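You operate a simulated robot arm through the tools that you are given. There is no shell and no other tool. Be economical: measure what you need, move in short steps, check, and stop when the job is done.

The job below is to be done with a simulated robot arm. You get a single attempt, and the scene is never put back.

Task
Fetch the green sponge and set it on the shelf over the steel deck. Then put the wooden stick on the shelf over the steel deck. Then switch the ink arm off. Then press the left zero button three times. Then take the blue padlock and leave it in the light carton. Then turn the winder speed knob to 2. Then take the small yellow bag on the top of the test bench and put it away on the third stock shelf from the bottom. Then take the tiny black bobbin and put it on the top of the packing table. Then take the blue tube on the top of the tool bench and put it away on the top of the brown table. Then open the wiper lid. Keep to this order. Set down upright: small yellow bag, tiny black bobbin, blue tube. The ink arm goes clockwise seen from above, to its stop.

It is judged by the outcome, as a careful person would: the job done as asked, and still so three seconds after it is handed in. It fails if anything else is knocked over, pushed out of place, dropped, spilled or broken. A push-on lid holds only when it is set on centred and level and pressed home; a screw cap is set on level and turned clockwise until tight.

Robot
A 6-joint arm with a two-finger gripper on a trunk, on a base that drives. Base frame: it is fixed to the floor where the robot stands at the start and does not move with it; the origin is under the middle of the robot, x ahead of it, y to its left, z up. Readings come in m, rad, newtons and seconds.
With the tool pointing down near the work surface it reaches from about 0.3 to 0.72 m from the robot's upright axis, wherever it stands. Its first joint turns from -2.897 to 2.897 rad. Places, roughly: blue padlock (5x3x9 cm) [-3.6, 1.4, 1]; blue tube [-8.75, 9.75, 1]; green sponge (7x5x3 cm) [0.5, -0.1, 0.9]; ink arm [0.6, -1.6, 0.9]; left zero button [1, 3.1, 0.9]; light carton [-5.75, 5.75, 1]; shelf over the steel deck (15x88 cm) [0.74, -1.3, 1.2]; small yellow bag (12x12x17 cm) [-6.3, 7.3, 0.9]; third stock shelf [-5.8, 11.7, 1]; tiny black bobbin (5x5x5 cm) [-6.1, 7.3, 0.9]; top of the brown table [-2.4, 7.5, 0.8]; top of the packing table [-5.8, 5.7, 0.8]; winder speed knob [-7.9, 4.1, 0.8]; wiper lid [0.6, -0.8, 1]; wooden stick (3x3x11 cm) [0.6, -1.4, 0.9]. Payload 1.57 kg.
The TCP is the grasp point between the finger pads, 0.021 m short of the fingertips. In the tool frame z runs along the fingers and y along their closing line. The gripper opens to 0.07 m. The gripper's body begins 0.05 m behind the TCP.
Orientation is that of the tool frame in the base frame, as a unit quaternion [x, y, z, w]. With the fingers straight down and closing along the base's y, the tool's x points along the base's -x, its y along +y and its z along -z.

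Tools
- The arm moves only by the tool jog_arm. Its argument "steps" is a list that holds one entry, the list of rows, each a list of 7 numbers: the shift along the base's x, y, z in m, then the turn, a rotation vector about the base's x, y, z in rad, then the gripper command, from -1 (fully open) to 1 (shut), values between in proportion. In form: [[[tx, ty, tz, ax, ay, az, fingers], ...]]. A call has 1 to 12 rows; each row is the pose to reach, as a shift and turn from the pose commanded when the call began. Each row takes 0.2 s and may step no farther than 0.05 m and 0.15 rad from the row before; otherwise, or with a gripper value out of range, the whole call is refused. Where a pose cannot be reached the arm comes as near as it can. A force on the tool above 40 N (or 10 N above the force at the start of the call, whichever is more), or a blocked arm, ends the call early, and 0.2 s more pass. Each finger halts on what it meets, pressing with about 26 N; the grip force reading is that of the motor and also rises with nothing between the fingers. The clock runs only during rows and for 0.2 s after the last one: add rows that repeat a pose to give the fingers time. The reply holds the time, the measured pose of the TCP, the force on the tool along the base axes, the opening and the grip force, in the units named above and with some noise, with the torque about the TCP (base axes, N m) and any sound that the robot's microphone picked up.
- Cameras (640 x 400 px; columns grow to the right, rows downward): "scene" is now at [0.0046, 0.1016, 1.4972]; the picture's right is [-0.59, -0.81, 0.00], its down [-0.47, 0.34, -0.81] and it looks along [0.66, -0.48, -0.58] (base axes); focal length 260 px, centre (320, 200). "wrist" rides on the gripper at [0.079, 0.004, -0.081] in the tool frame; the picture's right is [-0.05, 1.00, 0.00], its down [-0.67, -0.04, -0.74] and it looks along [-0.74, -0.04, 0.67] (tool axes); focal length 256 px, centre (320, 200). There is no depth. A picture from a camera that has moved, and an enlarged one, comes with that camera's place and axes in the base frame and with its lens. The place of the scene camera against the robot may be out by one fixed shift of up to 0.012 m in any direction.
- camera(camera): a new picture of that camera. It takes no simulated time.
- roll_base(legs): drives the robot by 1 to 6 legs, each [ahead, left, turn to the left] in m, m and rad, along the robot's own axes; the way and the turn of a leg run together, so that a leg with both is an arc; at most 1.5 m and 3.142 rad a leg. The arm and the cameras ride along, it lands a little off, and it stops where it bumps. It gives what a move gives.
- head_to(pan, tilt): turns the head with the scene camera to pan (to the left, within 2.705 rad either way) and tilt (down, from -0.506 to 1.204), counted from straight ahead of the robot. It gives what a move gives.
- inspect(camera, box): a new picture of the part [left, top, right, bottom] of that camera's present view, enlarged. It takes no simulated time.
- job_done(): hands the job in; it is judged then, once.

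Work in short steps. Places have to be worked out from the pictures, the camera data and where the tool is seen: move nearer, look again, correct. Check each grasp and each placing, and mend what went wrong. You have 483 turns and 220 pictures in all, those below and enlarged ones among them. Open the gripper and draw the arm clear of the work before you hand the job in, unless the task says otherwise; then end with one line.

The tools are called after "Call:" as name(argument=value, ...) on one line, values as JSON. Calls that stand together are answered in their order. jog_arm: Moves the arm, as the interface text tells. Its arguments: {"type":"object","properties":{"steps":{"type":"array","items":{"type":"array","items":{"type":"array","items":{"type":"number"}}}}},"required":["steps"]} The other tools are called the same way: roll_base (legs) drives the base; head_to (pan, tilt) turns the head that bears the scene camera; camera (camera) takes a picture; inspect (camera, box) takes an enlarged picture of a part of a camera's view; job_done () hands the job in.

At the start:

```text
clock: 0.0
tool_pos: [0.2307, -0.295, 1.1918]
tool_rot: [0.001, 1.0, 0.0, 0.0]
ft_force: [-0.6, -0.8, 0.9]
wrist_torque: [0.02, 0.0, -0.02]
finger_gap: 0.07
grasp_force: 0.1
robot x, y, heading: [-0.0012, -0.0036, 0.003]
head pan, tilt: [-0.634, 0.621]
```

scene: 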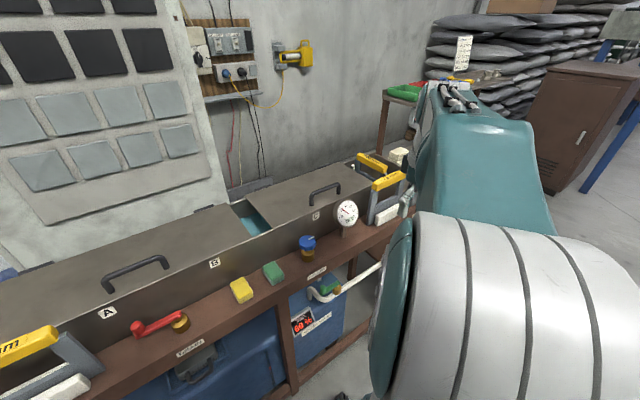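
wrist: 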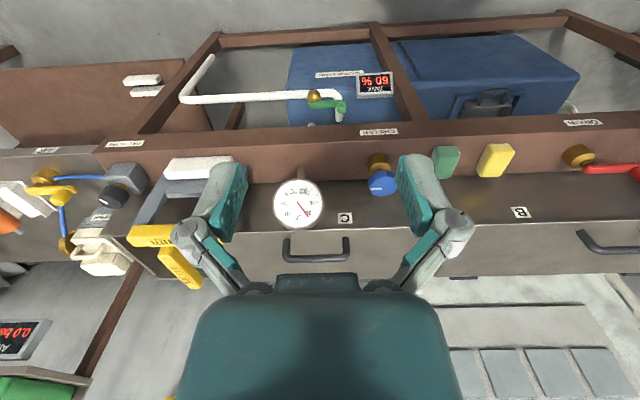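

The green sponge shows up in both views near [0.475, -0.075]. I'll take a closer look at it and then turn the head towards the steel deck.

Call:
inspect(camera="scene", box=[200, 220, 360, 320])

Call:
inspect(camera="wrist", box=[360, 110, 560, 235])

```text
4.00 times, centred on (280, 270) of scene
camera zoom: at [0.0046, 0.1016, 1.4972], right [-0.59, -0.81, 0.0], down [-0.47, 0.34, -0.81], along [0.66, -0.48, -0.58], focal length 1038 px, centre (480, -80)
```

zoom: 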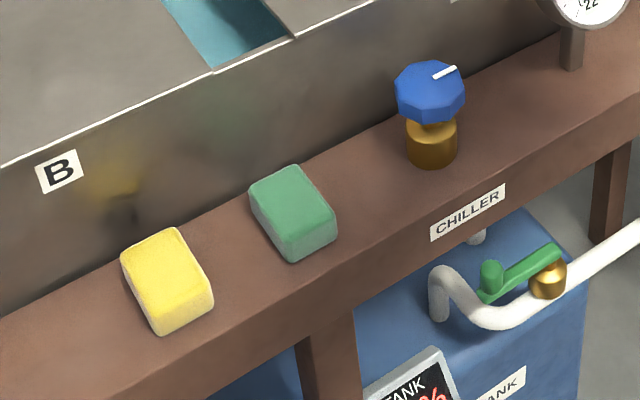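

```text
3.20 times, centred on (460, 172) of wrist
camera zoom: at [0.1518, -0.2922, 1.2724], right [0.05, 1.0, 0.0], down [0.67, -0.04, 0.74], along [0.74, -0.04, -0.67], focal length 819 px, centre (-128, 288)
```

zoom: 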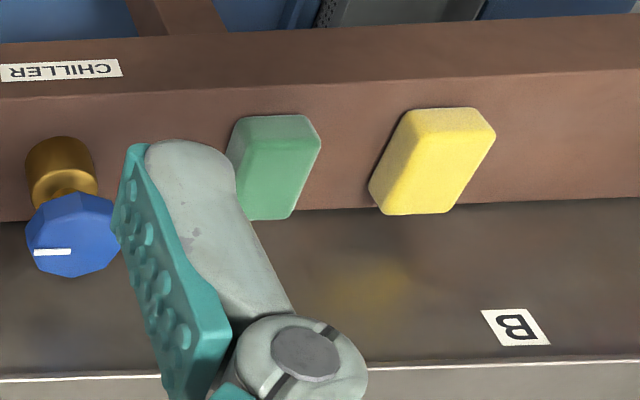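

The sponge lies flat with its top at about z 0.907 and its long side along x, so I can grip it along y. Before that I'll look right at the steel deck and shelf.

Call:
head_to(pan=-1.1, tilt=0.35)

Call:
camera(camera="scene")

```text
clock: 0.9
tool_pos: [0.2319, -0.2964, 1.1925]
tool_rot: [0.0, 1.0, 0.0, 0.0]
ft_force: [-1.0, 0.6, 0.6]
wrist_torque: [0.02, 0.01, -0.01]
finger_gap: 0.0701
grasp_force: 0.1
robot x, y, heading: [-0.0, 0.0033, -0.002]
head pan, tilt: [-1.1, 0.351]
```

```text
215 pictures are left
camera scene: at [-0.0238, 0.0705, 1.5218], right [-0.89, -0.45, 0.0], down [-0.16, 0.31, -0.94], along [0.43, -0.84, -0.34], focal length 260 px, centre (320, 200)
```

scene: 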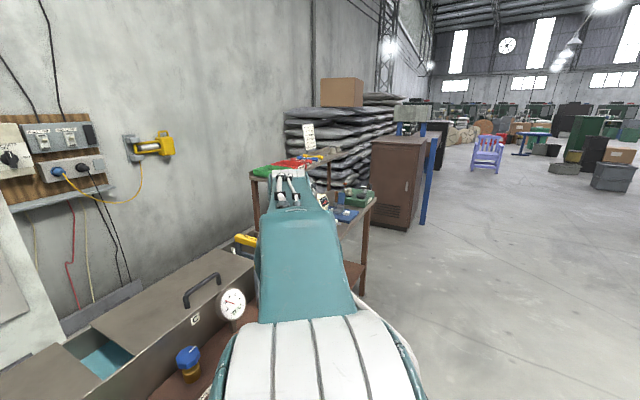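

Next I'll move above the sponge, stay high to check, and come down after that.

Call:
jog_arm(steps=[[[0.03, 0.028, 0, 0, 0, 0, -1], [0.06, 0.056, 0, 0, 0, 0, -1], [0.09, 0.084, 0, 0, 0, 0, -1], [0.12, 0.112, 0, 0, 0, 0, -1], [0.15, 0.14, 0, 0, 0, 0, -1], [0.18, 0.168, -0.02, 0, 0, 0, -1], [0.21, 0.196, -0.05, 0, 0, 0, -1], [0.243, 0.221, -0.08, 0, 0, 0, -1], [0.243, 0.221, -0.12, 0, 0, 0, -1], [0.243, 0.221, -0.16, 0, 0, 0, -1], [0.243, 0.221, -0.2, 0, 0, 0, -1], [0.243, 0.221, -0.2, 0, 0, 0, -1]]])

Call:
camera(camera="wrist")

```text
refused: row 7 steps farther than a row can; nothing moved
```

```text
214 pictures are left
camera wrist: at [0.1518, -0.2922, 1.2724], right [0.05, 1.0, 0.0], down [0.67, -0.04, 0.74], along [0.74, -0.04, -0.67], focal length 256 px, centre (320, 200)
```

wrist: 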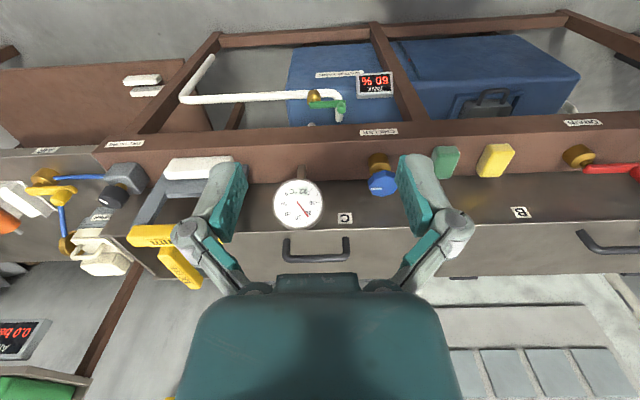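

One of those rows stepped too far, so the call was refused. I'll resend it with smaller steps.

Call:
jog_arm(steps=[[[0.03, 0.028, 0, 0, 0, 0, -1], [0.06, 0.056, 0, 0, 0, 0, -1], [0.09, 0.084, 0, 0, 0, 0, -1], [0.12, 0.112, 0, 0, 0, 0, -1], [0.15, 0.14, 0, 0, 0, 0, -1], [0.18, 0.168, -0.02, 0, 0, 0, -1], [0.21, 0.195, -0.04, 0, 0, 0, -1], [0.243, 0.221, -0.06, 0, 0, 0, -1], [0.243, 0.221, -0.1, 0, 0, 0, -1], [0.243, 0.221, -0.14, 0, 0, 0, -1], [0.243, 0.221, -0.18, 0, 0, 0, -1], [0.243, 0.221, -0.18, 0, 0, 0, -1]]])

Call:
camera(camera="wrist")

```text
clock: 3.5
tool_pos: [0.4755, -0.0733, 1.011]
tool_rot: [0.0, 1.0, 0.0, 0.0]
ft_force: [0.1, -0.2, -0.7]
wrist_torque: [-0.02, 0.02, 0.0]
finger_gap: 0.07
grasp_force: 0.0
robot x, y, heading: [0.0019, 0.002, 0.002]
head pan, tilt: [-1.1, 0.351]
```

```text
213 pictures are left
camera wrist: at [0.3957, -0.0707, 1.092], right [0.05, 1.0, 0.0], down [0.67, -0.04, 0.74], along [0.74, -0.04, -0.67], focal length 256 px, centre (320, 200)
```

wrist: 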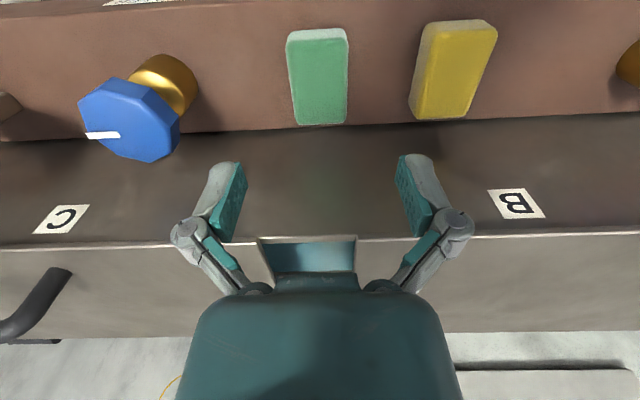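

The sponge centre holds at [0.475, -0.0755]. I'll go down and close on it.

Call:
jog_arm(steps=[[[-0.002, -0.002, -0.04, 0, 0, 0, -1], [-0.004, -0.002, -0.08, 0, 0, 0, -1], [-0.004, -0.002, -0.107, 0, 0, 0, -1], [-0.004, -0.002, -0.107, 0, 0, 0, 0], [-0.004, -0.002, -0.107, 0, 0, 0, 1], [-0.004, -0.002, -0.107, 0, 0, 0, 1], [-0.004, -0.002, -0.107, 0, 0, 0, 1], [-0.004, -0.002, -0.06, 0, 0, 0, 1], [-0.004, -0.002, -0.02, 0, 0, 0, 1], [-0.004, -0.002, 0.03, 0, 0, 0, 1], [-0.004, -0.002, 0.08, 0, 0, 0, 1]]])

Call:
camera(camera="wrist")

```text
clock: 5.9
tool_pos: [0.4696, -0.0758, 1.0911]
tool_rot: [-0.001, 1.0, 0.0, 0.0]
ft_force: [0.4, 0.0, -0.6]
wrist_torque: [0.0, -0.01, 0.01]
finger_gap: 0.0406
grasp_force: 25.6
robot x, y, heading: [-0.0006, 0.0038, -0.0]
head pan, tilt: [-1.1, 0.351]
```

```text
212 pictures are left
camera wrist: at [0.3899, -0.0724, 1.1729], right [0.05, 1.0, 0.0], down [0.67, -0.04, 0.74], along [0.74, -0.04, -0.67], focal length 256 px, centre (320, 200)
```

wrist: 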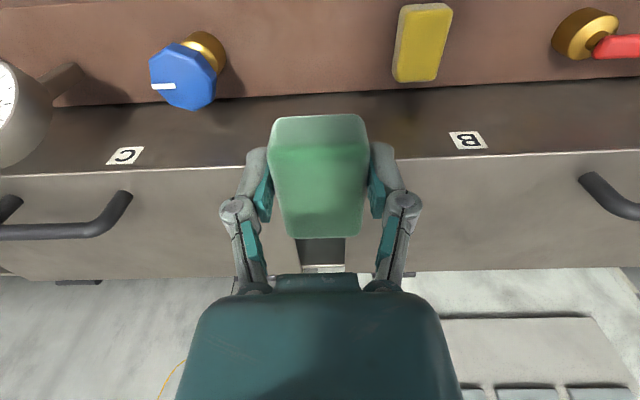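

The sponge is held, with a gap of 0.041. I'll pull back to a carrying pose and look right again before driving sideways.

Call:
jog_arm(steps=[[[-0.04, 0.02, 0.02, 0, 0, 0, 1], [-0.08, 0.05, 0.05, 0, 0, 0, 1], [-0.11, 0.08, 0.08, 0, 0, 0, 1], [-0.13, 0.11, 0.1, 0, 0, 0, 1], [-0.15, 0.15, 0.1, 0, 0, 0, 1], [-0.15, 0.15, 0.1, 0, 0, 0, 1]]])

Call:
camera(camera="scene")

```text
refused: row 2 steps farther than a row can; nothing moved
```

```text
211 pictures are left
camera scene: at [-0.0229, 0.0714, 1.5218], right [-0.89, -0.45, 0.0], down [-0.16, 0.31, -0.94], along [0.43, -0.84, -0.34], focal length 260 px, centre (320, 200)
```

scene: 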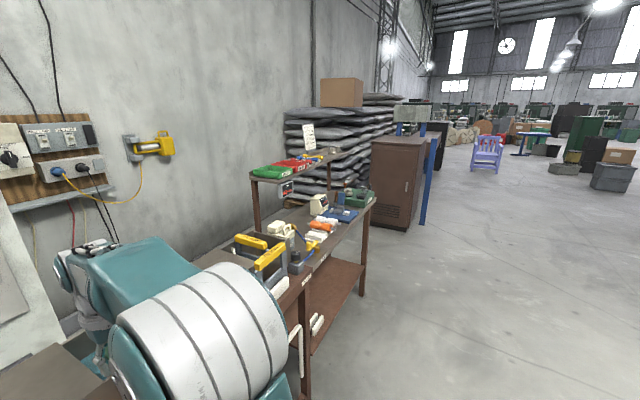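

Now the shelf and deck are visible. I'll zoom in on them and send the retreat with shorter steps.

Call:
inspect(camera="scene", box=[220, 130, 420, 255])

Call:
jog_arm(steps=[[[-0.04, 0.0, 0.02, 0, 0, 0, 1], [-0.08, 0.01, 0.04, 0, 0, 0, 1], [-0.11, 0.03, 0.06, 0, 0, 0, 1], [-0.14, 0.05, 0.08, 0, 0, 0, 1], [-0.15, 0.08, 0.1, 0, 0, 0, 1], [-0.15, 0.08, 0.1, 0, 0, 0, 1]]])

```text
3.20 times, centred on (320, 192) of scene
camera zoom: at [-0.0229, 0.0714, 1.5218], right [-0.89, -0.45, 0.0], down [-0.16, 0.31, -0.94], along [0.43, -0.84, -0.34], focal length 830 px, centre (320, 224)
```

zoom: 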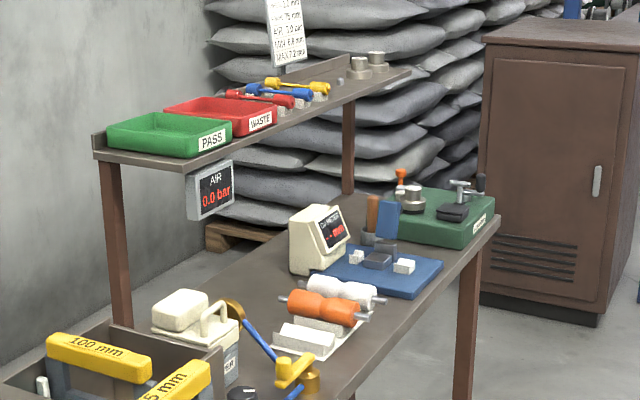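

```text
clock: 7.3
tool_pos: [0.3204, 0.004, 1.1926]
tool_rot: [0.001, 1.0, 0.0, 0.0]
ft_force: [0.7, 0.3, -0.2]
wrist_torque: [0.04, 0.01, 0.02]
finger_gap: 0.0408
grasp_force: 26.2
robot x, y, heading: [-0.0009, -0.0021, 0.002]
head pan, tilt: [-1.1, 0.351]
```

The bench edge runs straight at about x 0.43. I'll drive 1.15 m to the right, alongside the deck.

Call:
roll_base(legs=[[0, -1.15, 0]])

Call:
head_to(pan=-0.15, tilt=0.5)

Call:
camera(camera="scene")

Call:
camera(camera="wrist")

```text
clock: 13.2
tool_pos: [0.3158, -1.1504, 1.1924]
tool_rot: [0.006, 1.0, -0.001, 0.0]
ft_force: [0.5, 0.4, -0.6]
wrist_torque: [-0.02, -0.01, -0.03]
finger_gap: 0.0407
grasp_force: 26.3
robot x, y, heading: [-0.0088, -1.153, -0.011]
head pan, tilt: [-1.1, 0.351]
```

```text
clock: 14.4
tool_pos: [0.3159, -1.1524, 1.1917]
tool_rot: [0.005, 1.0, 0.0, 0.0]
ft_force: [0.6, -0.2, -0.8]
wrist_torque: [-0.03, -0.02, -0.04]
finger_gap: 0.0409
grasp_force: 26.4
robot x, y, heading: [-0.001, -1.154, -0.015]
head pan, tilt: [-0.15, 0.499]
```

```text
209 pictures are left
camera scene: at [0.0195, -1.0116, 1.508], right [-0.16, -0.99, 0.0], down [-0.47, 0.08, -0.88], along [0.87, -0.14, -0.48], focal length 260 px, centre (320, 200)
```

scene: 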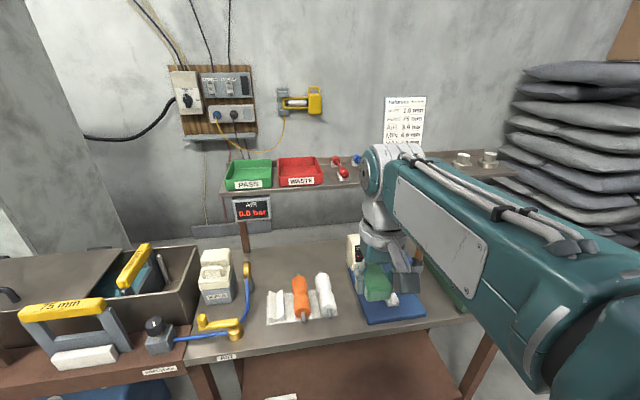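

```text
208 pictures are left
camera wrist: at [0.2354, -1.1471, 1.2729], right [0.06, 1.0, 0.0], down [0.67, -0.04, 0.74], along [0.74, -0.05, -0.67], focal length 256 px, centre (320, 200)
```

wrist: 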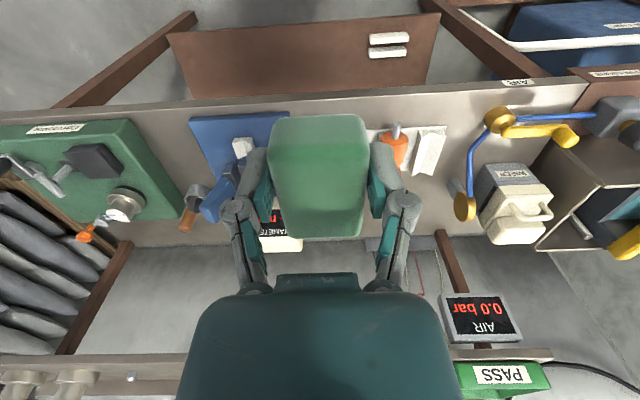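

The robot is now in front of the deck. I'll raise the arm so the wrist camera looks down onto the shelf top.

Call:
jog_arm(steps=[[[0, 0, 0.05, 0, 0, 0, 1], [0, 0, 0.1, 0, 0, 0, 1], [0, 0, 0.15, 0, 0, 0, 1], [0.0, 0, 0.2, 0, 0, 0, 1], [0.0, 0, 0.25, 0, 0, 0, 1], [0.0, 0, 0.25, 0, 0, 0, 1]]])

Call:
camera(camera="wrist")

Call:
camera(camera="scene")

```text
clock: 15.8
tool_pos: [0.3156, -1.1528, 1.3684]
tool_rot: [0.006, 1.0, -0.001, 0.002]
ft_force: [0.6, -0.1, -0.2]
wrist_torque: [0.01, -0.06, 0.0]
finger_gap: 0.0411
grasp_force: 25.8
out of reach, approached as far as the arm can: row 4, 5, 6
robot x, y, heading: [-0.0077, -1.1517, -0.008]
head pan, tilt: [-0.15, 0.499]
```

```text
207 pictures are left
camera wrist: at [0.2361, -1.148, 1.4499], right [0.06, 1.0, 0.0], down [0.66, -0.04, 0.75], along [0.74, -0.05, -0.67], focal length 256 px, centre (320, 200)
```

wrist: 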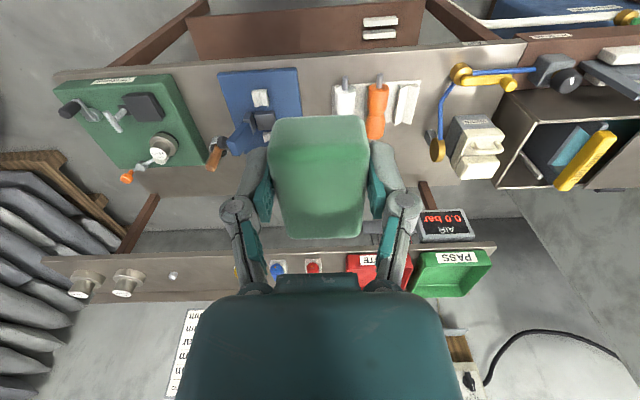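

```text
206 pictures are left
camera scene: at [0.0197, -1.0118, 1.508], right [-0.16, -0.99, 0.0], down [-0.47, 0.08, -0.88], along [0.87, -0.14, -0.48], focal length 260 px, centre (320, 200)
```

scene: 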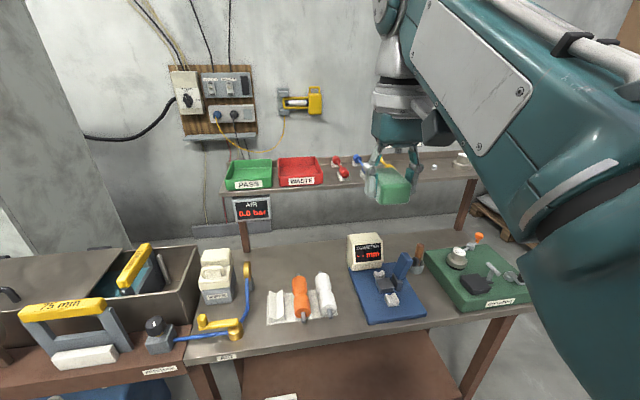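

I'll zoom in on the shelf in both views.

Call:
inspect(camera="wrist", box=[40, 220, 280, 370])

Call:
inspect(camera="scene", box=[210, 130, 530, 330])

```text
2.67 times, centred on (160, 295) of wrist
camera zoom: at [0.2361, -1.148, 1.4499], right [0.06, 1.0, 0.0], down [0.66, -0.04, 0.75], along [0.74, -0.05, -0.67], focal length 683 px, centre (747, -53)
```

zoom: 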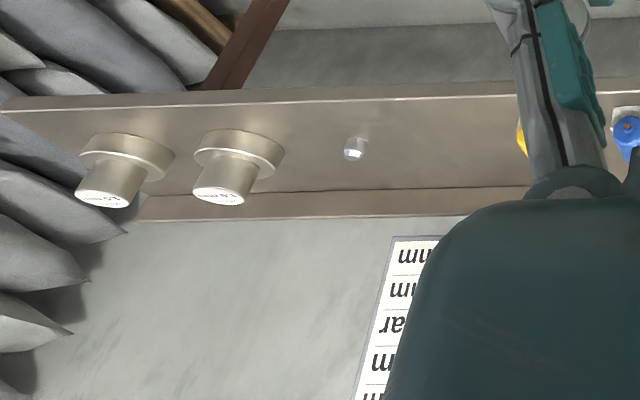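

```text
2.00 times, centred on (370, 230) of scene
camera zoom: at [0.0197, -1.0118, 1.508], right [-0.16, -0.99, 0.0], down [-0.47, 0.08, -0.88], along [0.87, -0.14, -0.48], focal length 519 px, centre (220, 140)
```

zoom: 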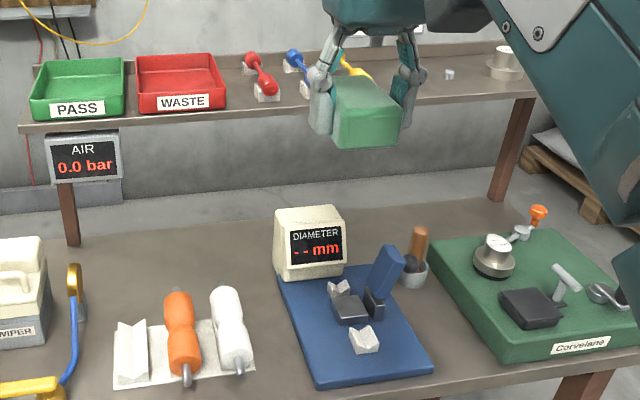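

The shelf top is at about z 1.197 and spans x 0.66 to 0.82. It is free between the yellow wrench (y -1.36) and a peg (y -1.51). I'll drive in front of that gap and a little closer.

Call:
roll_base(legs=[[0, -0.26, 0.011], [0.06, 0, 0]])

Call:
camera(camera="wrist")

Call:
camera(camera="scene")

```text
clock: 18.2
tool_pos: [0.3746, -1.4022, 1.3685]
tool_rot: [-0.003, 1.0, -0.002, 0.001]
ft_force: [0.0, 0.9, -0.9]
wrist_torque: [-0.02, 0.02, 0.04]
finger_gap: 0.0411
grasp_force: 25.9
robot x, y, heading: [0.0522, -1.4101, 0.0]
head pan, tilt: [-0.15, 0.499]
```

```text
203 pictures are left
camera wrist: at [0.2948, -1.399, 1.4499], right [0.05, 1.0, 0.0], down [0.66, -0.03, 0.75], along [0.75, -0.04, -0.67], focal length 256 px, centre (320, 200)
```

wrist: 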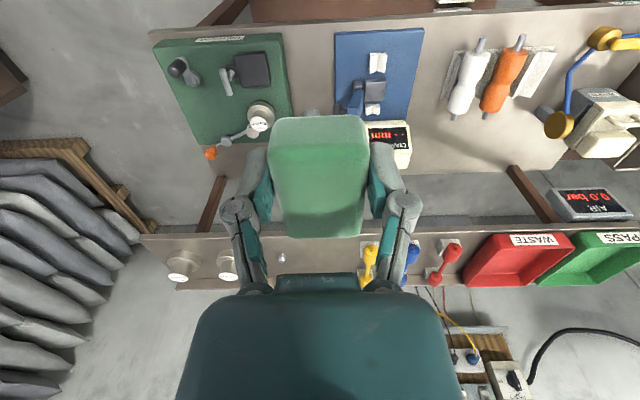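

```text
202 pictures are left
camera scene: at [0.0767, -1.2669, 1.5078], right [-0.15, -0.99, 0.0], down [-0.47, 0.07, -0.88], along [0.87, -0.13, -0.48], focal length 260 px, centre (320, 200)
```

scene: 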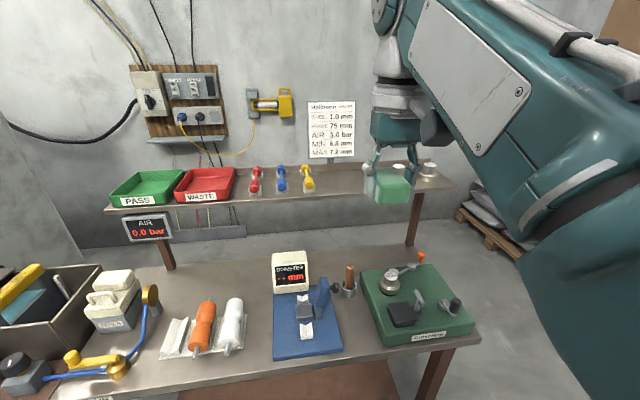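

I aim for [0.73, -1.42]. I'll move forward in part first and check how commanded and measured pose compare after the out-of-reach raise.

Call:
jog_arm(steps=[[[0.03, -0.005, -0.02, 0, 0, 0, 1], [0.07, -0.01, -0.04, 0, 0, 0, 1], [0.11, -0.015, -0.06, 0, 0, 0, 1], [0.15, -0.018, -0.07, 0, 0, 0, 1], [0.19, -0.018, -0.07, 0, 0, 0, 1], [0.19, -0.018, -0.07, 0, 0, 0, 1]]])

```text
clock: 19.6
tool_pos: [0.5658, -1.4237, 1.2986]
tool_rot: [-0.002, 1.0, -0.001, 0.001]
ft_force: [-0.4, -0.2, -0.3]
wrist_torque: [0.01, 0.0, 0.01]
finger_gap: 0.041
grasp_force: 26.3
robot x, y, heading: [0.0515, -1.4107, 0.0]
head pan, tilt: [-0.15, 0.499]
```

The commanded pose matches the measured one. I'll go on over the shelf and lower to just above its surface.

Call:
jog_arm(steps=[[[0.04, 0.002, 0, 0, 0, 0, 1], [0.08, 0.002, 0, 0, 0, 0, 1], [0.12, 0.002, 0, 0, 0, 0, 1], [0.162, 0.002, 0, 0, 0, 0, 1], [0.162, 0.002, -0.03, 0, 0, 0, 1], [0.162, 0.002, -0.055, 0, 0, 0, 1], [0.162, 0.002, -0.06, 0, 0, 0, 1], [0.162, 0.002, -0.06, 0, 0, 0, 1]]])

Call:
inspect(camera="scene", box=[260, 120, 460, 245])

Call:
camera(camera="wrist")

```text
clock: 21.4
tool_pos: [0.6772, -1.4194, 1.2186]
tool_rot: [-0.002, 1.0, -0.001, 0.003]
ft_force: [-2.3, 1.9, 30.3]
wrist_torque: [0.13, 0.02, 0.04]
finger_gap: 0.0408
grasp_force: 26.3
out of reach, approached as far as the arm can: row 1, 2, 3, 4, 5, 6, 7, 8
robot x, y, heading: [0.0526, -1.4087, 0.008]
head pan, tilt: [-0.15, 0.499]
```

```text
3.20 times, centred on (360, 182) of scene
camera zoom: at [0.0756, -1.2694, 1.5081], right [-0.15, -0.99, 0.0], down [-0.47, 0.07, -0.88], along [0.87, -0.13, -0.48], focal length 830 px, centre (192, 256)
```

zoom: 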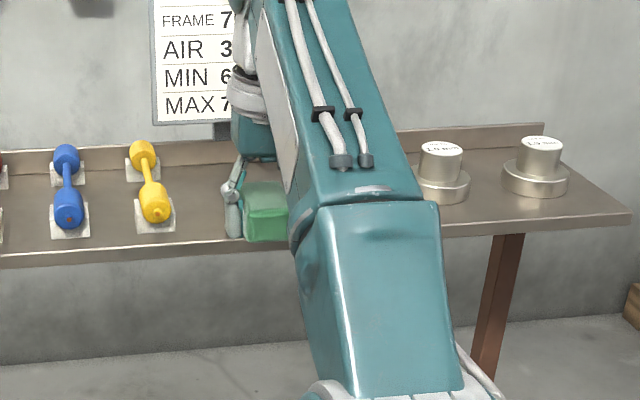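

```text
200 pictures are left
camera wrist: at [0.5965, -1.4161, 1.2987], right [0.05, 1.0, 0.0], down [0.66, -0.03, 0.75], along [0.75, -0.04, -0.66], focal length 256 px, centre (320, 200)
```

wrist: 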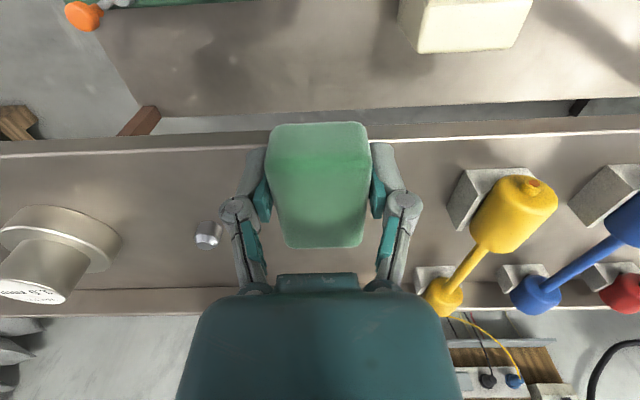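

The reach ran out at x 0.677 and the sponge is already touching the shelf. I'll lift, drive 6 cm closer and set it down again.

Call:
jog_arm(steps=[[[0, 0, 0.03, 0, 0, 0, 1], [0, 0, 0.06, 0, 0, 0, 1], [0, 0, 0.06, 0, 0, 0, 1]]])

Call:
roll_base(legs=[[0.06, 0, 0]])

```text
clock: 22.2
tool_pos: [0.6533, -1.4204, 1.2484]
tool_rot: [-0.003, 1.0, -0.001, 0.001]
ft_force: [0.0, -0.7, -0.3]
wrist_torque: [-0.03, 0.01, 0.02]
finger_gap: 0.0408
grasp_force: 26.0
out of reach, approached as far as the arm can: row 1, 2, 3
robot x, y, heading: [0.0568, -1.4138, 0.006]
head pan, tilt: [-0.15, 0.499]
```

```text
clock: 23.2
tool_pos: [0.7127, -1.4205, 1.2486]
tool_rot: [-0.002, 1.0, -0.001, 0.002]
ft_force: [0.4, 0.2, -0.1]
wrist_torque: [-0.02, 0.02, 0.0]
finger_gap: 0.041
grasp_force: 26.1
robot x, y, heading: [0.1154, -1.4114, -0.001]
head pan, tilt: [-0.15, 0.499]
```

The drive worked without a bump. I'll lower to just above the shelf, a little further in.

Call:
jog_arm(steps=[[[0.005, 0, -0.012, 0, 0, 0, 1], [0.012, 0, -0.022, 0, 0, 0, 1], [0.015, 0, -0.026, 0, 0, 0, 1], [0.015, 0, -0.026, 0, 0, 0, 1]]])

```text
clock: 24.2
tool_pos: [0.7291, -1.4201, 1.2221]
tool_rot: [-0.003, 1.0, 0.0, 0.001]
ft_force: [-0.7, 0.1, -0.5]
wrist_torque: [-0.01, 0.02, -0.02]
finger_gap: 0.041
grasp_force: 26.1
robot x, y, heading: [0.112, -1.4098, 0.0]
head pan, tilt: [-0.15, 0.499]
```

There is no contact yet, so I'll creep down a few millimetres until I feel the shelf.

Call:
jog_arm(steps=[[[0, 0, -0.003, 0, 0, 0, 1], [0, 0, -0.005, 0, 0, 0, 1]]])

```text
clock: 24.8
tool_pos: [0.7284, -1.4202, 1.2188]
tool_rot: [-0.002, 1.0, -0.001, 0.002]
ft_force: [0.9, 0.1, 4.8]
wrist_torque: [-0.02, 0.09, -0.02]
finger_gap: 0.0411
grasp_force: 25.9
robot x, y, heading: [0.11, -1.4116, 0.002]
head pan, tilt: [-0.15, 0.499]
```

The sponge touches the shelf. I'll release with a partial opening to stay clear of the neighbours, lift out, then back the arm off.

Call:
jog_arm(steps=[[[0, 0, 0, 0, 0, 0, -0.6], [0, 0, 0, 0, 0, 0, -0.6], [0, 0, 0.02, 0, 0, 0, -0.6], [-0.03, 0, 0.045, 0, 0, 0, -0.6], [-0.07, 0, 0.07, 0, 0, 0, -0.6], [-0.11, 0, 0.09, 0, 0, 0, -0.6], [-0.15, 0, 0.11, 0, 0, 0, -0.6], [-0.19, 0, 0.12, 0, 0, 0, -1]]])

Call:
camera(camera="wrist")

Call:
camera(camera="scene")

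```text
clock: 26.6
tool_pos: [0.5378, -1.4189, 1.338]
tool_rot: [-0.002, 1.0, -0.001, 0.001]
ft_force: [0.2, 0.4, 0.1]
wrist_torque: [-0.02, 0.05, 0.0]
finger_gap: 0.0702
grasp_force: 0.1
out of reach, approached as far as the arm can: row 3
robot x, y, heading: [0.1138, -1.409, 0.0]
head pan, tilt: [-0.15, 0.499]
```

```text
199 pictures are left
camera wrist: at [0.4577, -1.4162, 1.4177], right [0.05, 1.0, 0.0], down [0.66, -0.03, 0.75], along [0.75, -0.04, -0.67], focal length 256 px, centre (320, 200)
```

wrist: 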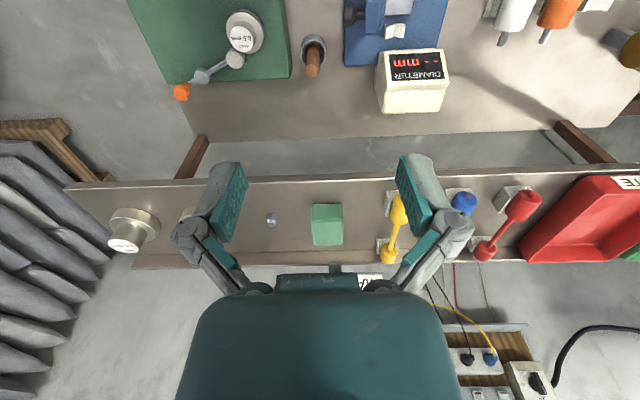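

```text
198 pictures are left
camera scene: at [0.1372, -1.2695, 1.508], right [-0.15, -0.99, 0.0], down [-0.47, 0.07, -0.88], along [0.87, -0.13, -0.48], focal length 260 px, centre (320, 200)
```

scene: 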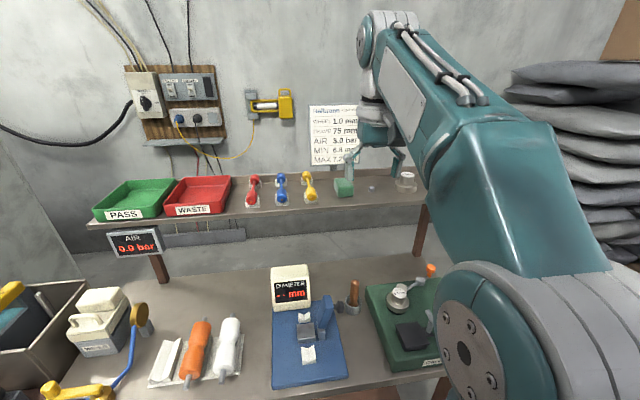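

The sponge sits fully on the shelf. The wooden stick stands in a metal cup on the deck, so I'll zoom in on that.

Call:
inspect(camera="scene", box=[290, 245, 450, 345])

Call:
inspect(camera="wrist", box=[240, 0, 400, 100])

```text
4.00 times, centred on (370, 295) of scene
camera zoom: at [0.1372, -1.2695, 1.508], right [-0.15, -0.99, 0.0], down [-0.47, 0.07, -0.88], along [0.87, -0.13, -0.48], focal length 1038 px, centre (120, -180)
```

zoom: 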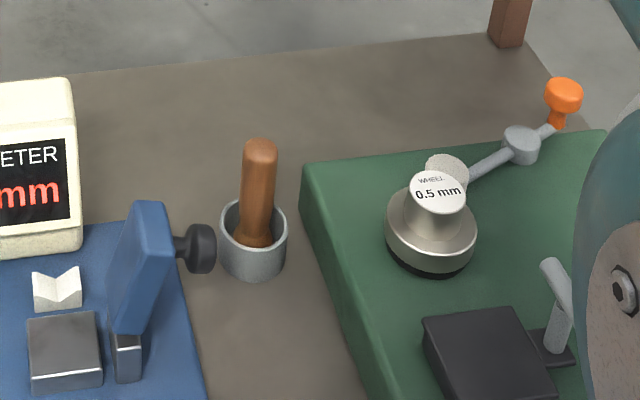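

```text
4.00 times, centred on (320, 50) of wrist
camera zoom: at [0.4577, -1.4162, 1.4177], right [0.05, 1.0, 0.0], down [0.66, -0.03, 0.75], along [0.75, -0.04, -0.67], focal length 1024 px, centre (320, 800)
```

zoom: 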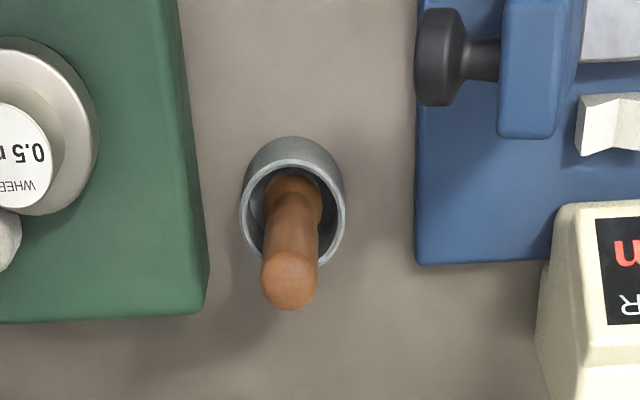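

The stick stands almost vertical with its top near [0.634, -1.440, 0.974], under the shelf's front edge. I'll tilt the tool 0.45 rad so the hand comes in from the robot's side, clear of the shelf.

Call:
jog_arm(steps=[[[-0.04, -0.005, -0.02, 0, 0, 0, -1], [-0.08, -0.01, -0.04, 0, -0.15, 0, -1], [-0.1, -0.015, -0.08, 0, -0.3, 0, -1], [-0.1, -0.021, -0.12, 0, -0.45, 0, -0.6], [-0.08, -0.021, -0.16, 0, -0.45, 0, -0.6], [-0.06, -0.021, -0.2, 0, -0.45, 0, -0.6], [-0.04, -0.021, -0.24, 0, -0.45, 0, -0.6], [0.0, -0.021, -0.26, 0, -0.45, 0, -0.6], [0.0, -0.021, -0.26, 0, -0.45, 0, -0.6]]])

Call:
camera(camera="wrist")

Call:
camera(camera="scene")

```text
clock: 28.6
tool_pos: [0.5371, -1.4402, 1.0774]
tool_rot: [-0.002, 0.974, 0.0, 0.225]
ft_force: [0.2, -0.4, -0.3]
wrist_torque: [0.04, -0.04, -0.01]
finger_gap: 0.0557
grasp_force: 0.1
robot x, y, heading: [0.1149, -1.4115, 0.001]
head pan, tilt: [-0.15, 0.499]
```

```text
195 pictures are left
camera wrist: at [0.4304, -1.4366, 1.1159], right [0.04, 1.0, 0.02], down [0.27, -0.03, 0.96], along [0.96, -0.04, -0.27], focal length 256 px, centre (320, 200)
```

wrist: 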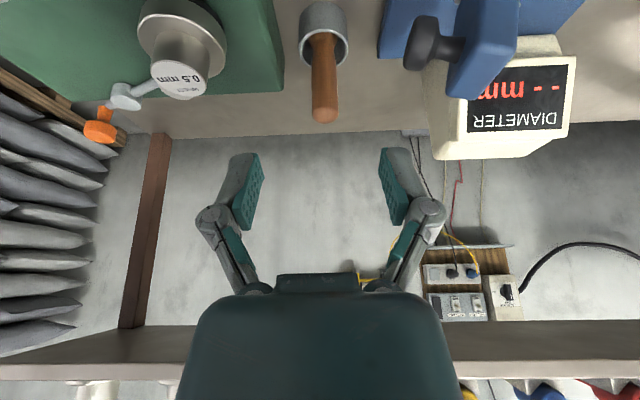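

```text
194 pictures are left
camera scene: at [0.1371, -1.2698, 1.5081], right [-0.15, -0.99, 0.0], down [-0.47, 0.07, -0.88], along [0.87, -0.13, -0.48], focal length 260 px, centre (320, 200)
```

scene: 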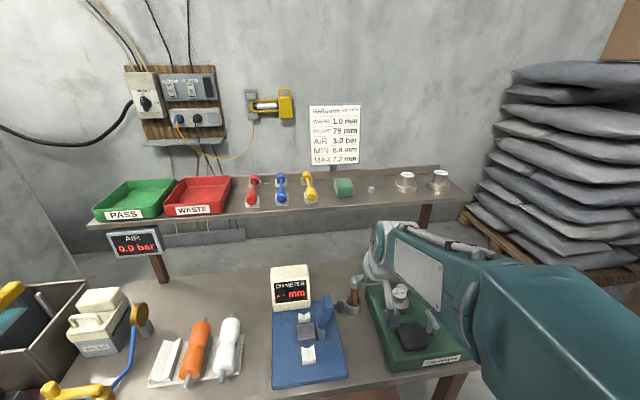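

The stick top is confirmed near [0.64, -1.439]. I'll move in along the tilted axis and close.

Call:
jog_arm(steps=[[[0.03, 0.001, -0.03, 0, 0, 0, -0.6], [0.06, 0.001, -0.058, 0, 0, 0, -0.6], [0.08, 0.001, -0.09, 0, 0, 0, -0.6], [0.1, 0.001, -0.128, 0, 0, 0, -0.6], [0.1, 0.001, -0.13, 0, 0, 0, -0.6]]])

Call:
camera(camera="wrist")

Call:
inspect(camera="scene", box=[290, 225, 450, 325])

```text
clock: 29.8
tool_pos: [0.6379, -1.4404, 0.9482]
tool_rot: [-0.002, 0.974, -0.001, 0.225]
ft_force: [-0.3, -0.6, -0.1]
wrist_torque: [0.03, 0.06, -0.01]
finger_gap: 0.0558
grasp_force: 0.0
robot x, y, heading: [0.1118, -1.4097, 0.003]
head pan, tilt: [-0.15, 0.499]
```

```text
193 pictures are left
camera wrist: at [0.531, -1.4368, 0.9856], right [0.04, 1.0, 0.02], down [0.27, -0.03, 0.96], along [0.96, -0.04, -0.27], focal length 256 px, centre (320, 200)
```

wrist: 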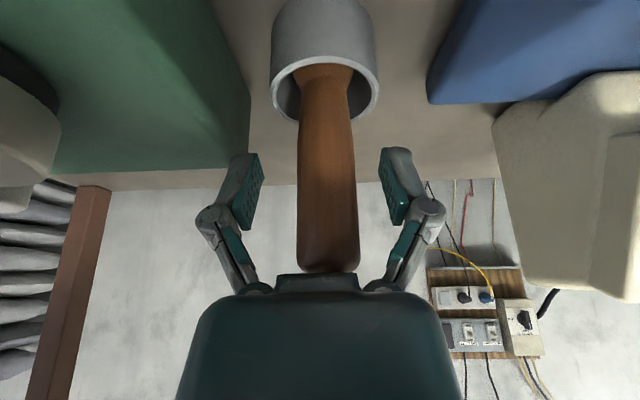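

```text
4.00 times, centred on (370, 275) of scene
camera zoom: at [0.1378, -1.2698, 1.508], right [-0.15, -0.99, 0.0], down [-0.47, 0.07, -0.88], along [0.87, -0.13, -0.48], focal length 1038 px, centre (120, -100)
```

zoom: 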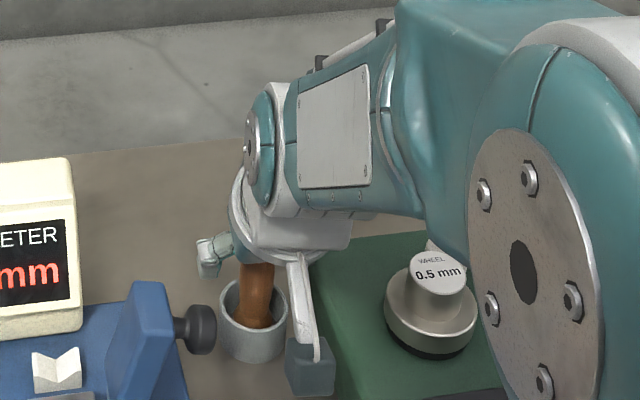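

The stick is between the fingers. I'll grip it, lift straight out of the cup by 7 cm, then pull back from under the shelf.

Call:
jog_arm(steps=[[[0, 0, 0, 0, 0, 0, 1], [0, 0, 0, 0, 0, 0, 1], [0, 0, 0, 0, 0, 0, 1], [0, 0, 0.03, 0, 0, 0, 1], [-0.003, 0, 0.065, 0, 0, 0, 1], [-0.04, 0, 0.08, 0, 0, 0, 1], [-0.08, 0, 0.1, 0, 0, 0, 1], [-0.12, 0, 0.12, 0, 0, 0, 1], [-0.14, 0, 0.16, 0, 0, 0, 1], [-0.14, 0, 0.2, 0, 0, 0, 1], [-0.14, 0, 0.2, 0, 0, 0, 1]]])

Call:
camera(camera="wrist")

Call:
camera(camera="scene")

```text
clock: 32.2
tool_pos: [0.4975, -1.4387, 1.148]
tool_rot: [-0.003, 0.975, -0.002, 0.224]
ft_force: [0.1, 0.9, -0.1]
wrist_torque: [0.02, 0.0, 0.01]
finger_gap: 0.0187
grasp_force: 25.8
robot x, y, heading: [0.1139, -1.4128, 0.002]
head pan, tilt: [-0.15, 0.499]
```

```text
191 pictures are left
camera wrist: at [0.3902, -1.4361, 1.1854], right [0.04, 1.0, 0.02], down [0.27, -0.03, 0.96], along [0.96, -0.04, -0.27], focal length 256 px, centre (320, 200)
```

wrist: 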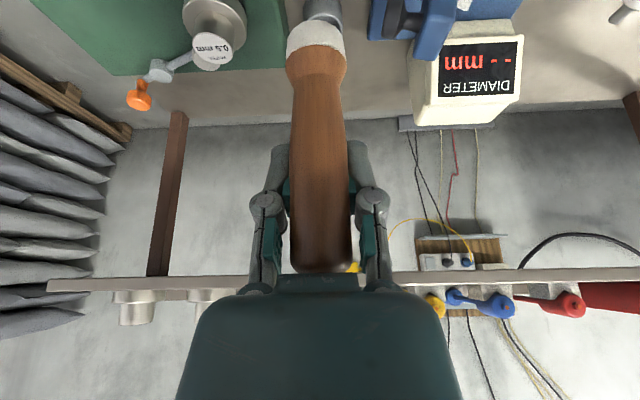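

```text
190 pictures are left
camera scene: at [0.1365, -1.2696, 1.508], right [-0.15, -0.99, 0.0], down [-0.47, 0.07, -0.88], along [0.87, -0.13, -0.48], focal length 260 px, centre (320, 200)
```

scene: 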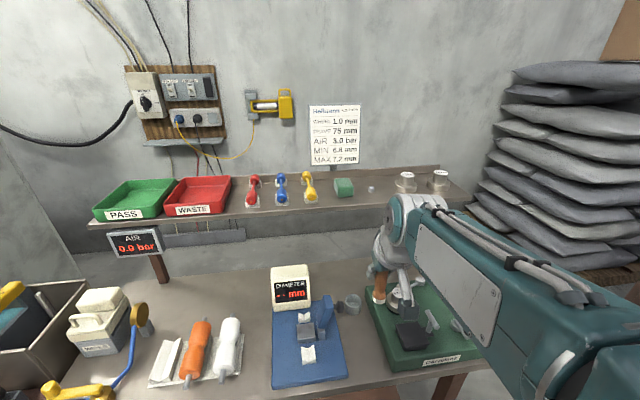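

I have the stick; it is a dauber with a white tip at its lower end. I'll check how vertical it hangs.

Call:
inspect(camera="scene", box=[340, 230, 440, 292])

Call:
inspect(camera="wrist", box=[240, 0, 400, 100])

```text
6.40 times, centred on (390, 261) of scene
camera zoom: at [0.1365, -1.2696, 1.508], right [-0.15, -0.99, 0.0], down [-0.47, 0.07, -0.88], along [0.87, -0.13, -0.48], focal length 1661 px, centre (-128, -190)
```

zoom: 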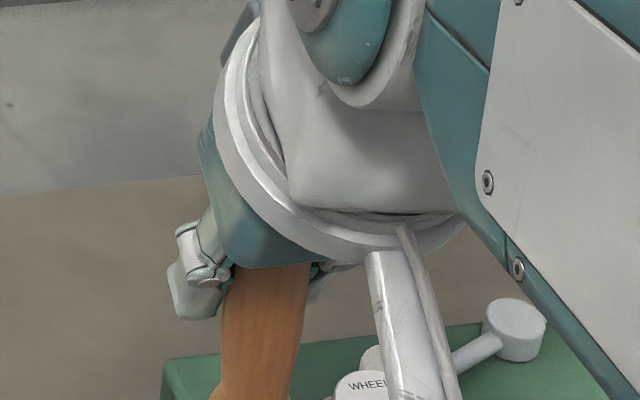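

```text
4.00 times, centred on (320, 50) of wrist
camera zoom: at [0.3902, -1.4361, 1.1854], right [0.04, 1.0, 0.02], down [0.27, -0.03, 0.96], along [0.96, -0.04, -0.27], focal length 1024 px, centre (320, 800)
```

zoom: 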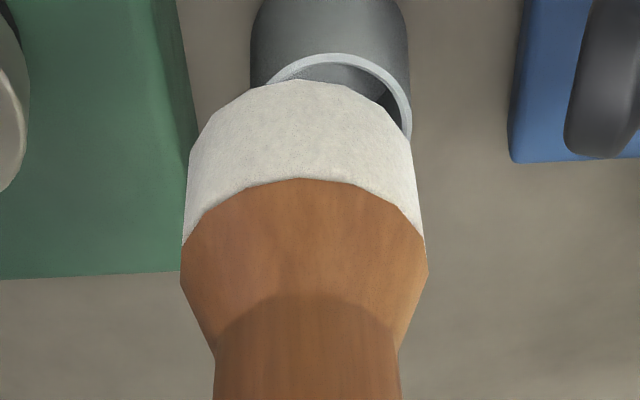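

The tip is a flat cylinder, so it can stand. I'll take it to [0.70, -1.475] on the shelf, between sponge and peg, holding the height for now.

Call:
jog_arm(steps=[[[0, -0.01, 0.045, 0, 0, 0, 1], [0, -0.02, 0.09, 0, 0, 0, 1], [0, -0.036, 0.13, 0, 0, 0, 1], [0.02, -0.036, 0.165, 0, 0, 0, 1], [0.06, -0.036, 0.165, 0, 0, 0, 1], [0.1, -0.036, 0.165, 0, 0, 0, 1], [0.14, -0.036, 0.165, 0, 0, 0, 1], [0.18, -0.036, 0.165, 0, 0, 0, 1], [0.203, -0.036, 0.165, 0, 0, 0, 1], [0.203, -0.036, 0.165, 0, 0, 0, 1]]])

Call:
camera(camera="wrist")

Call:
inspect(camera="scene", box=[290, 120, 450, 220])

```text
clock: 34.4
tool_pos: [0.7023, -1.475, 1.312]
tool_rot: [-0.003, 0.974, -0.001, 0.224]
ft_force: [-0.3, -0.5, 0.2]
wrist_torque: [0.0, 0.0, 0.01]
finger_gap: 0.0193
grasp_force: 26.1
robot x, y, heading: [0.1109, -1.4123, 0.007]
head pan, tilt: [-0.15, 0.499]
```

```text
187 pictures are left
camera wrist: at [0.5945, -1.4728, 1.3501], right [0.04, 1.0, 0.02], down [0.27, -0.03, 0.96], along [0.96, -0.04, -0.27], focal length 256 px, centre (320, 200)
```

wrist: 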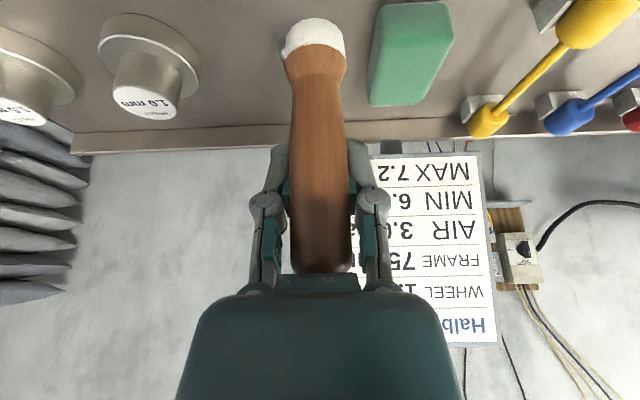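

```text
4.00 times, centred on (370, 170) of scene
camera zoom: at [0.138, -1.27, 1.508], right [-0.15, -0.99, 0.0], down [-0.47, 0.07, -0.88], along [0.87, -0.13, -0.48], focal length 1038 px, centre (120, 320)
```

zoom: 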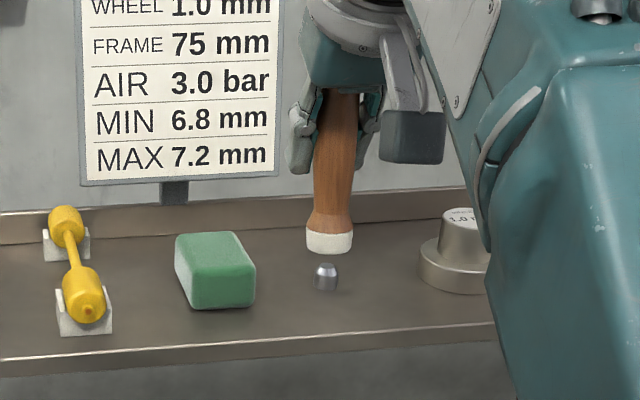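

The stick hangs straight and the spot is clear. I'll lower to just above the shelf, then creep.

Call:
jog_arm(steps=[[[0, 0, -0.015, 0, 0, 0, 1], [0, 0, -0.028, 0, 0, 0, 1], [0, 0, -0.031, 0, 0, 0, 1], [0, 0, -0.033, 0, 0, 0, 1]]])

Call:
inspect(camera="scene", box=[330, 145, 430, 207])

```text
clock: 35.4
tool_pos: [0.7015, -1.4763, 1.2794]
tool_rot: [-0.002, 0.974, -0.001, 0.225]
ft_force: [-0.1, -0.3, -0.2]
wrist_torque: [0.01, -0.01, -0.01]
finger_gap: 0.019
grasp_force: 25.9
robot x, y, heading: [0.1128, -1.4129, 0.005]
head pan, tilt: [-0.15, 0.499]
```

```text
6.40 times, centred on (380, 176) of scene
camera zoom: at [0.1378, -1.2699, 1.508], right [-0.15, -0.99, 0.0], down [-0.47, 0.07, -0.88], along [0.87, -0.13, -0.48], focal length 1661 px, centre (-64, 354)
```

zoom: 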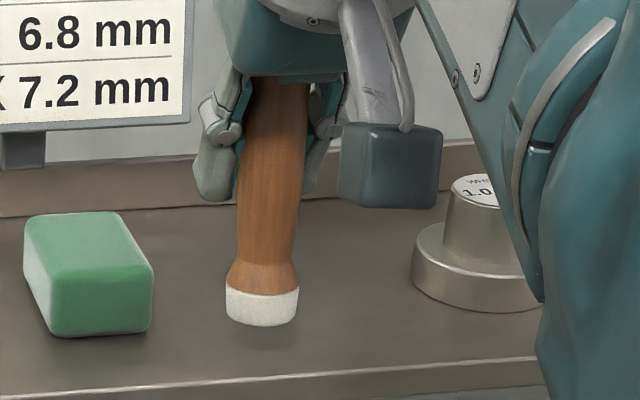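

Call:
jog_arm(steps=[[[0, 0, -0.002, 0, 0, 0, 1], [0, 0, -0.004, 0, 0, 0, 1], [0, 0, -0.005, 0, 0, 0, 1]]])

```text
clock: 36.2
tool_pos: [0.7011, -1.4747, 1.2745]
tool_rot: [-0.002, 0.974, -0.001, 0.225]
ft_force: [-0.1, 0.3, -0.6]
wrist_torque: [-0.03, 0.0, 0.0]
finger_gap: 0.0192
grasp_force: 26.2
robot x, y, heading: [0.113, -1.4117, 0.004]
head pan, tilt: [-0.15, 0.499]
```

No contact yet, so I'll keep creeping down.

Call:
jog_arm(steps=[[[0, 0, -0.002, 0, 0, 0, 1], [0, 0, -0.004, 0, 0, 0, 1]]])

```text
clock: 36.8
tool_pos: [0.7006, -1.4772, 1.2709]
tool_rot: [-0.002, 0.974, 0.0, 0.225]
ft_force: [0.3, -0.6, -0.9]
wrist_torque: [-0.03, 0.0, -0.01]
finger_gap: 0.0195
grasp_force: 26.1
robot x, y, heading: [0.1117, -1.4164, 0.001]
head pan, tilt: [-0.15, 0.499]
```

Call:
jog_arm(steps=[[[0, 0, -0.002, 0, 0, 0, 1], [0, 0, -0.004, 0, 0, 0, 1]]])

Call:
inspect(camera="scene", box=[330, 145, 430, 207])

```text
clock: 37.4
tool_pos: [0.7006, -1.4764, 1.2665]
tool_rot: [-0.002, 0.974, -0.001, 0.225]
ft_force: [0.0, -0.5, 0.2]
wrist_torque: [0.03, -0.01, -0.01]
finger_gap: 0.0194
grasp_force: 25.8
robot x, y, heading: [0.1141, -1.4104, 0.004]
head pan, tilt: [-0.15, 0.499]
```

```text
6.40 times, centred on (380, 176) of scene
camera zoom: at [0.1378, -1.2699, 1.508], right [-0.15, -0.99, 0.0], down [-0.47, 0.07, -0.88], along [0.87, -0.13, -0.48], focal length 1661 px, centre (-64, 354)
```

zoom: 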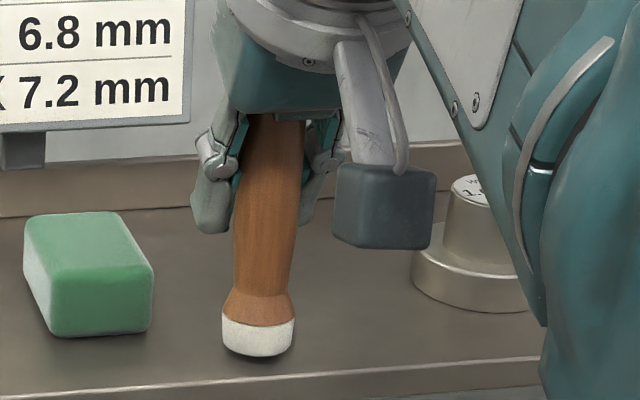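

Call:
jog_arm(steps=[[[0, 0, -0.002, 0, 0, 0, 1], [0, 0, -0.004, 0, 0, 0, 1], [0, 0, -0.005, 0, 0, 0, 1]]])

```text
clock: 38.2
tool_pos: [0.7004, -1.4755, 1.2636]
tool_rot: [-0.003, 0.974, 0.0, 0.227]
ft_force: [-0.2, 0.0, 8.8]
wrist_torque: [0.13, 0.03, 0.02]
finger_gap: 0.0195
grasp_force: 25.6
robot x, y, heading: [0.1155, -1.4116, 0.002]
head pan, tilt: [-0.15, 0.499]
```

Contact with the shelf. I'll relax slightly, open, and wait before moving.

Call:
jog_arm(steps=[[[0, 0, 0.001, 0, 0, 0, 1], [0, 0, 0.001, 0, 0, 0, 0], [0, 0, 0.001, 0, 0, 0, -0.7], [0, 0, 0.001, 0, 0, 0, -0.7], [0, 0, 0.001, 0, 0, 0, -0.7]]])

Call:
inspect(camera="scene", box=[330, 145, 430, 207])

```text
clock: 39.4
tool_pos: [0.7021, -1.4756, 1.2635]
tool_rot: [-0.002, 0.974, -0.001, 0.225]
ft_force: [-0.2, -0.4, 0.8]
wrist_torque: [0.01, 0.03, -0.01]
finger_gap: 0.0595
grasp_force: 0.0
robot x, y, heading: [0.1154, -1.4087, 0.003]
head pan, tilt: [-0.15, 0.499]
```

```text
6.40 times, centred on (380, 176) of scene
camera zoom: at [0.1378, -1.2699, 1.508], right [-0.15, -0.99, 0.0], down [-0.47, 0.07, -0.88], along [0.87, -0.13, -0.48], focal length 1661 px, centre (-64, 354)
```

zoom: 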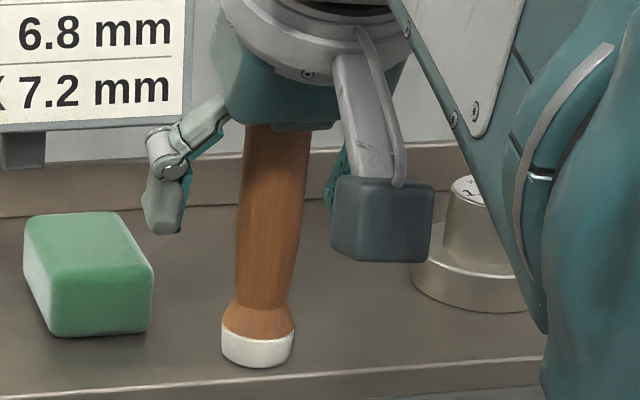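

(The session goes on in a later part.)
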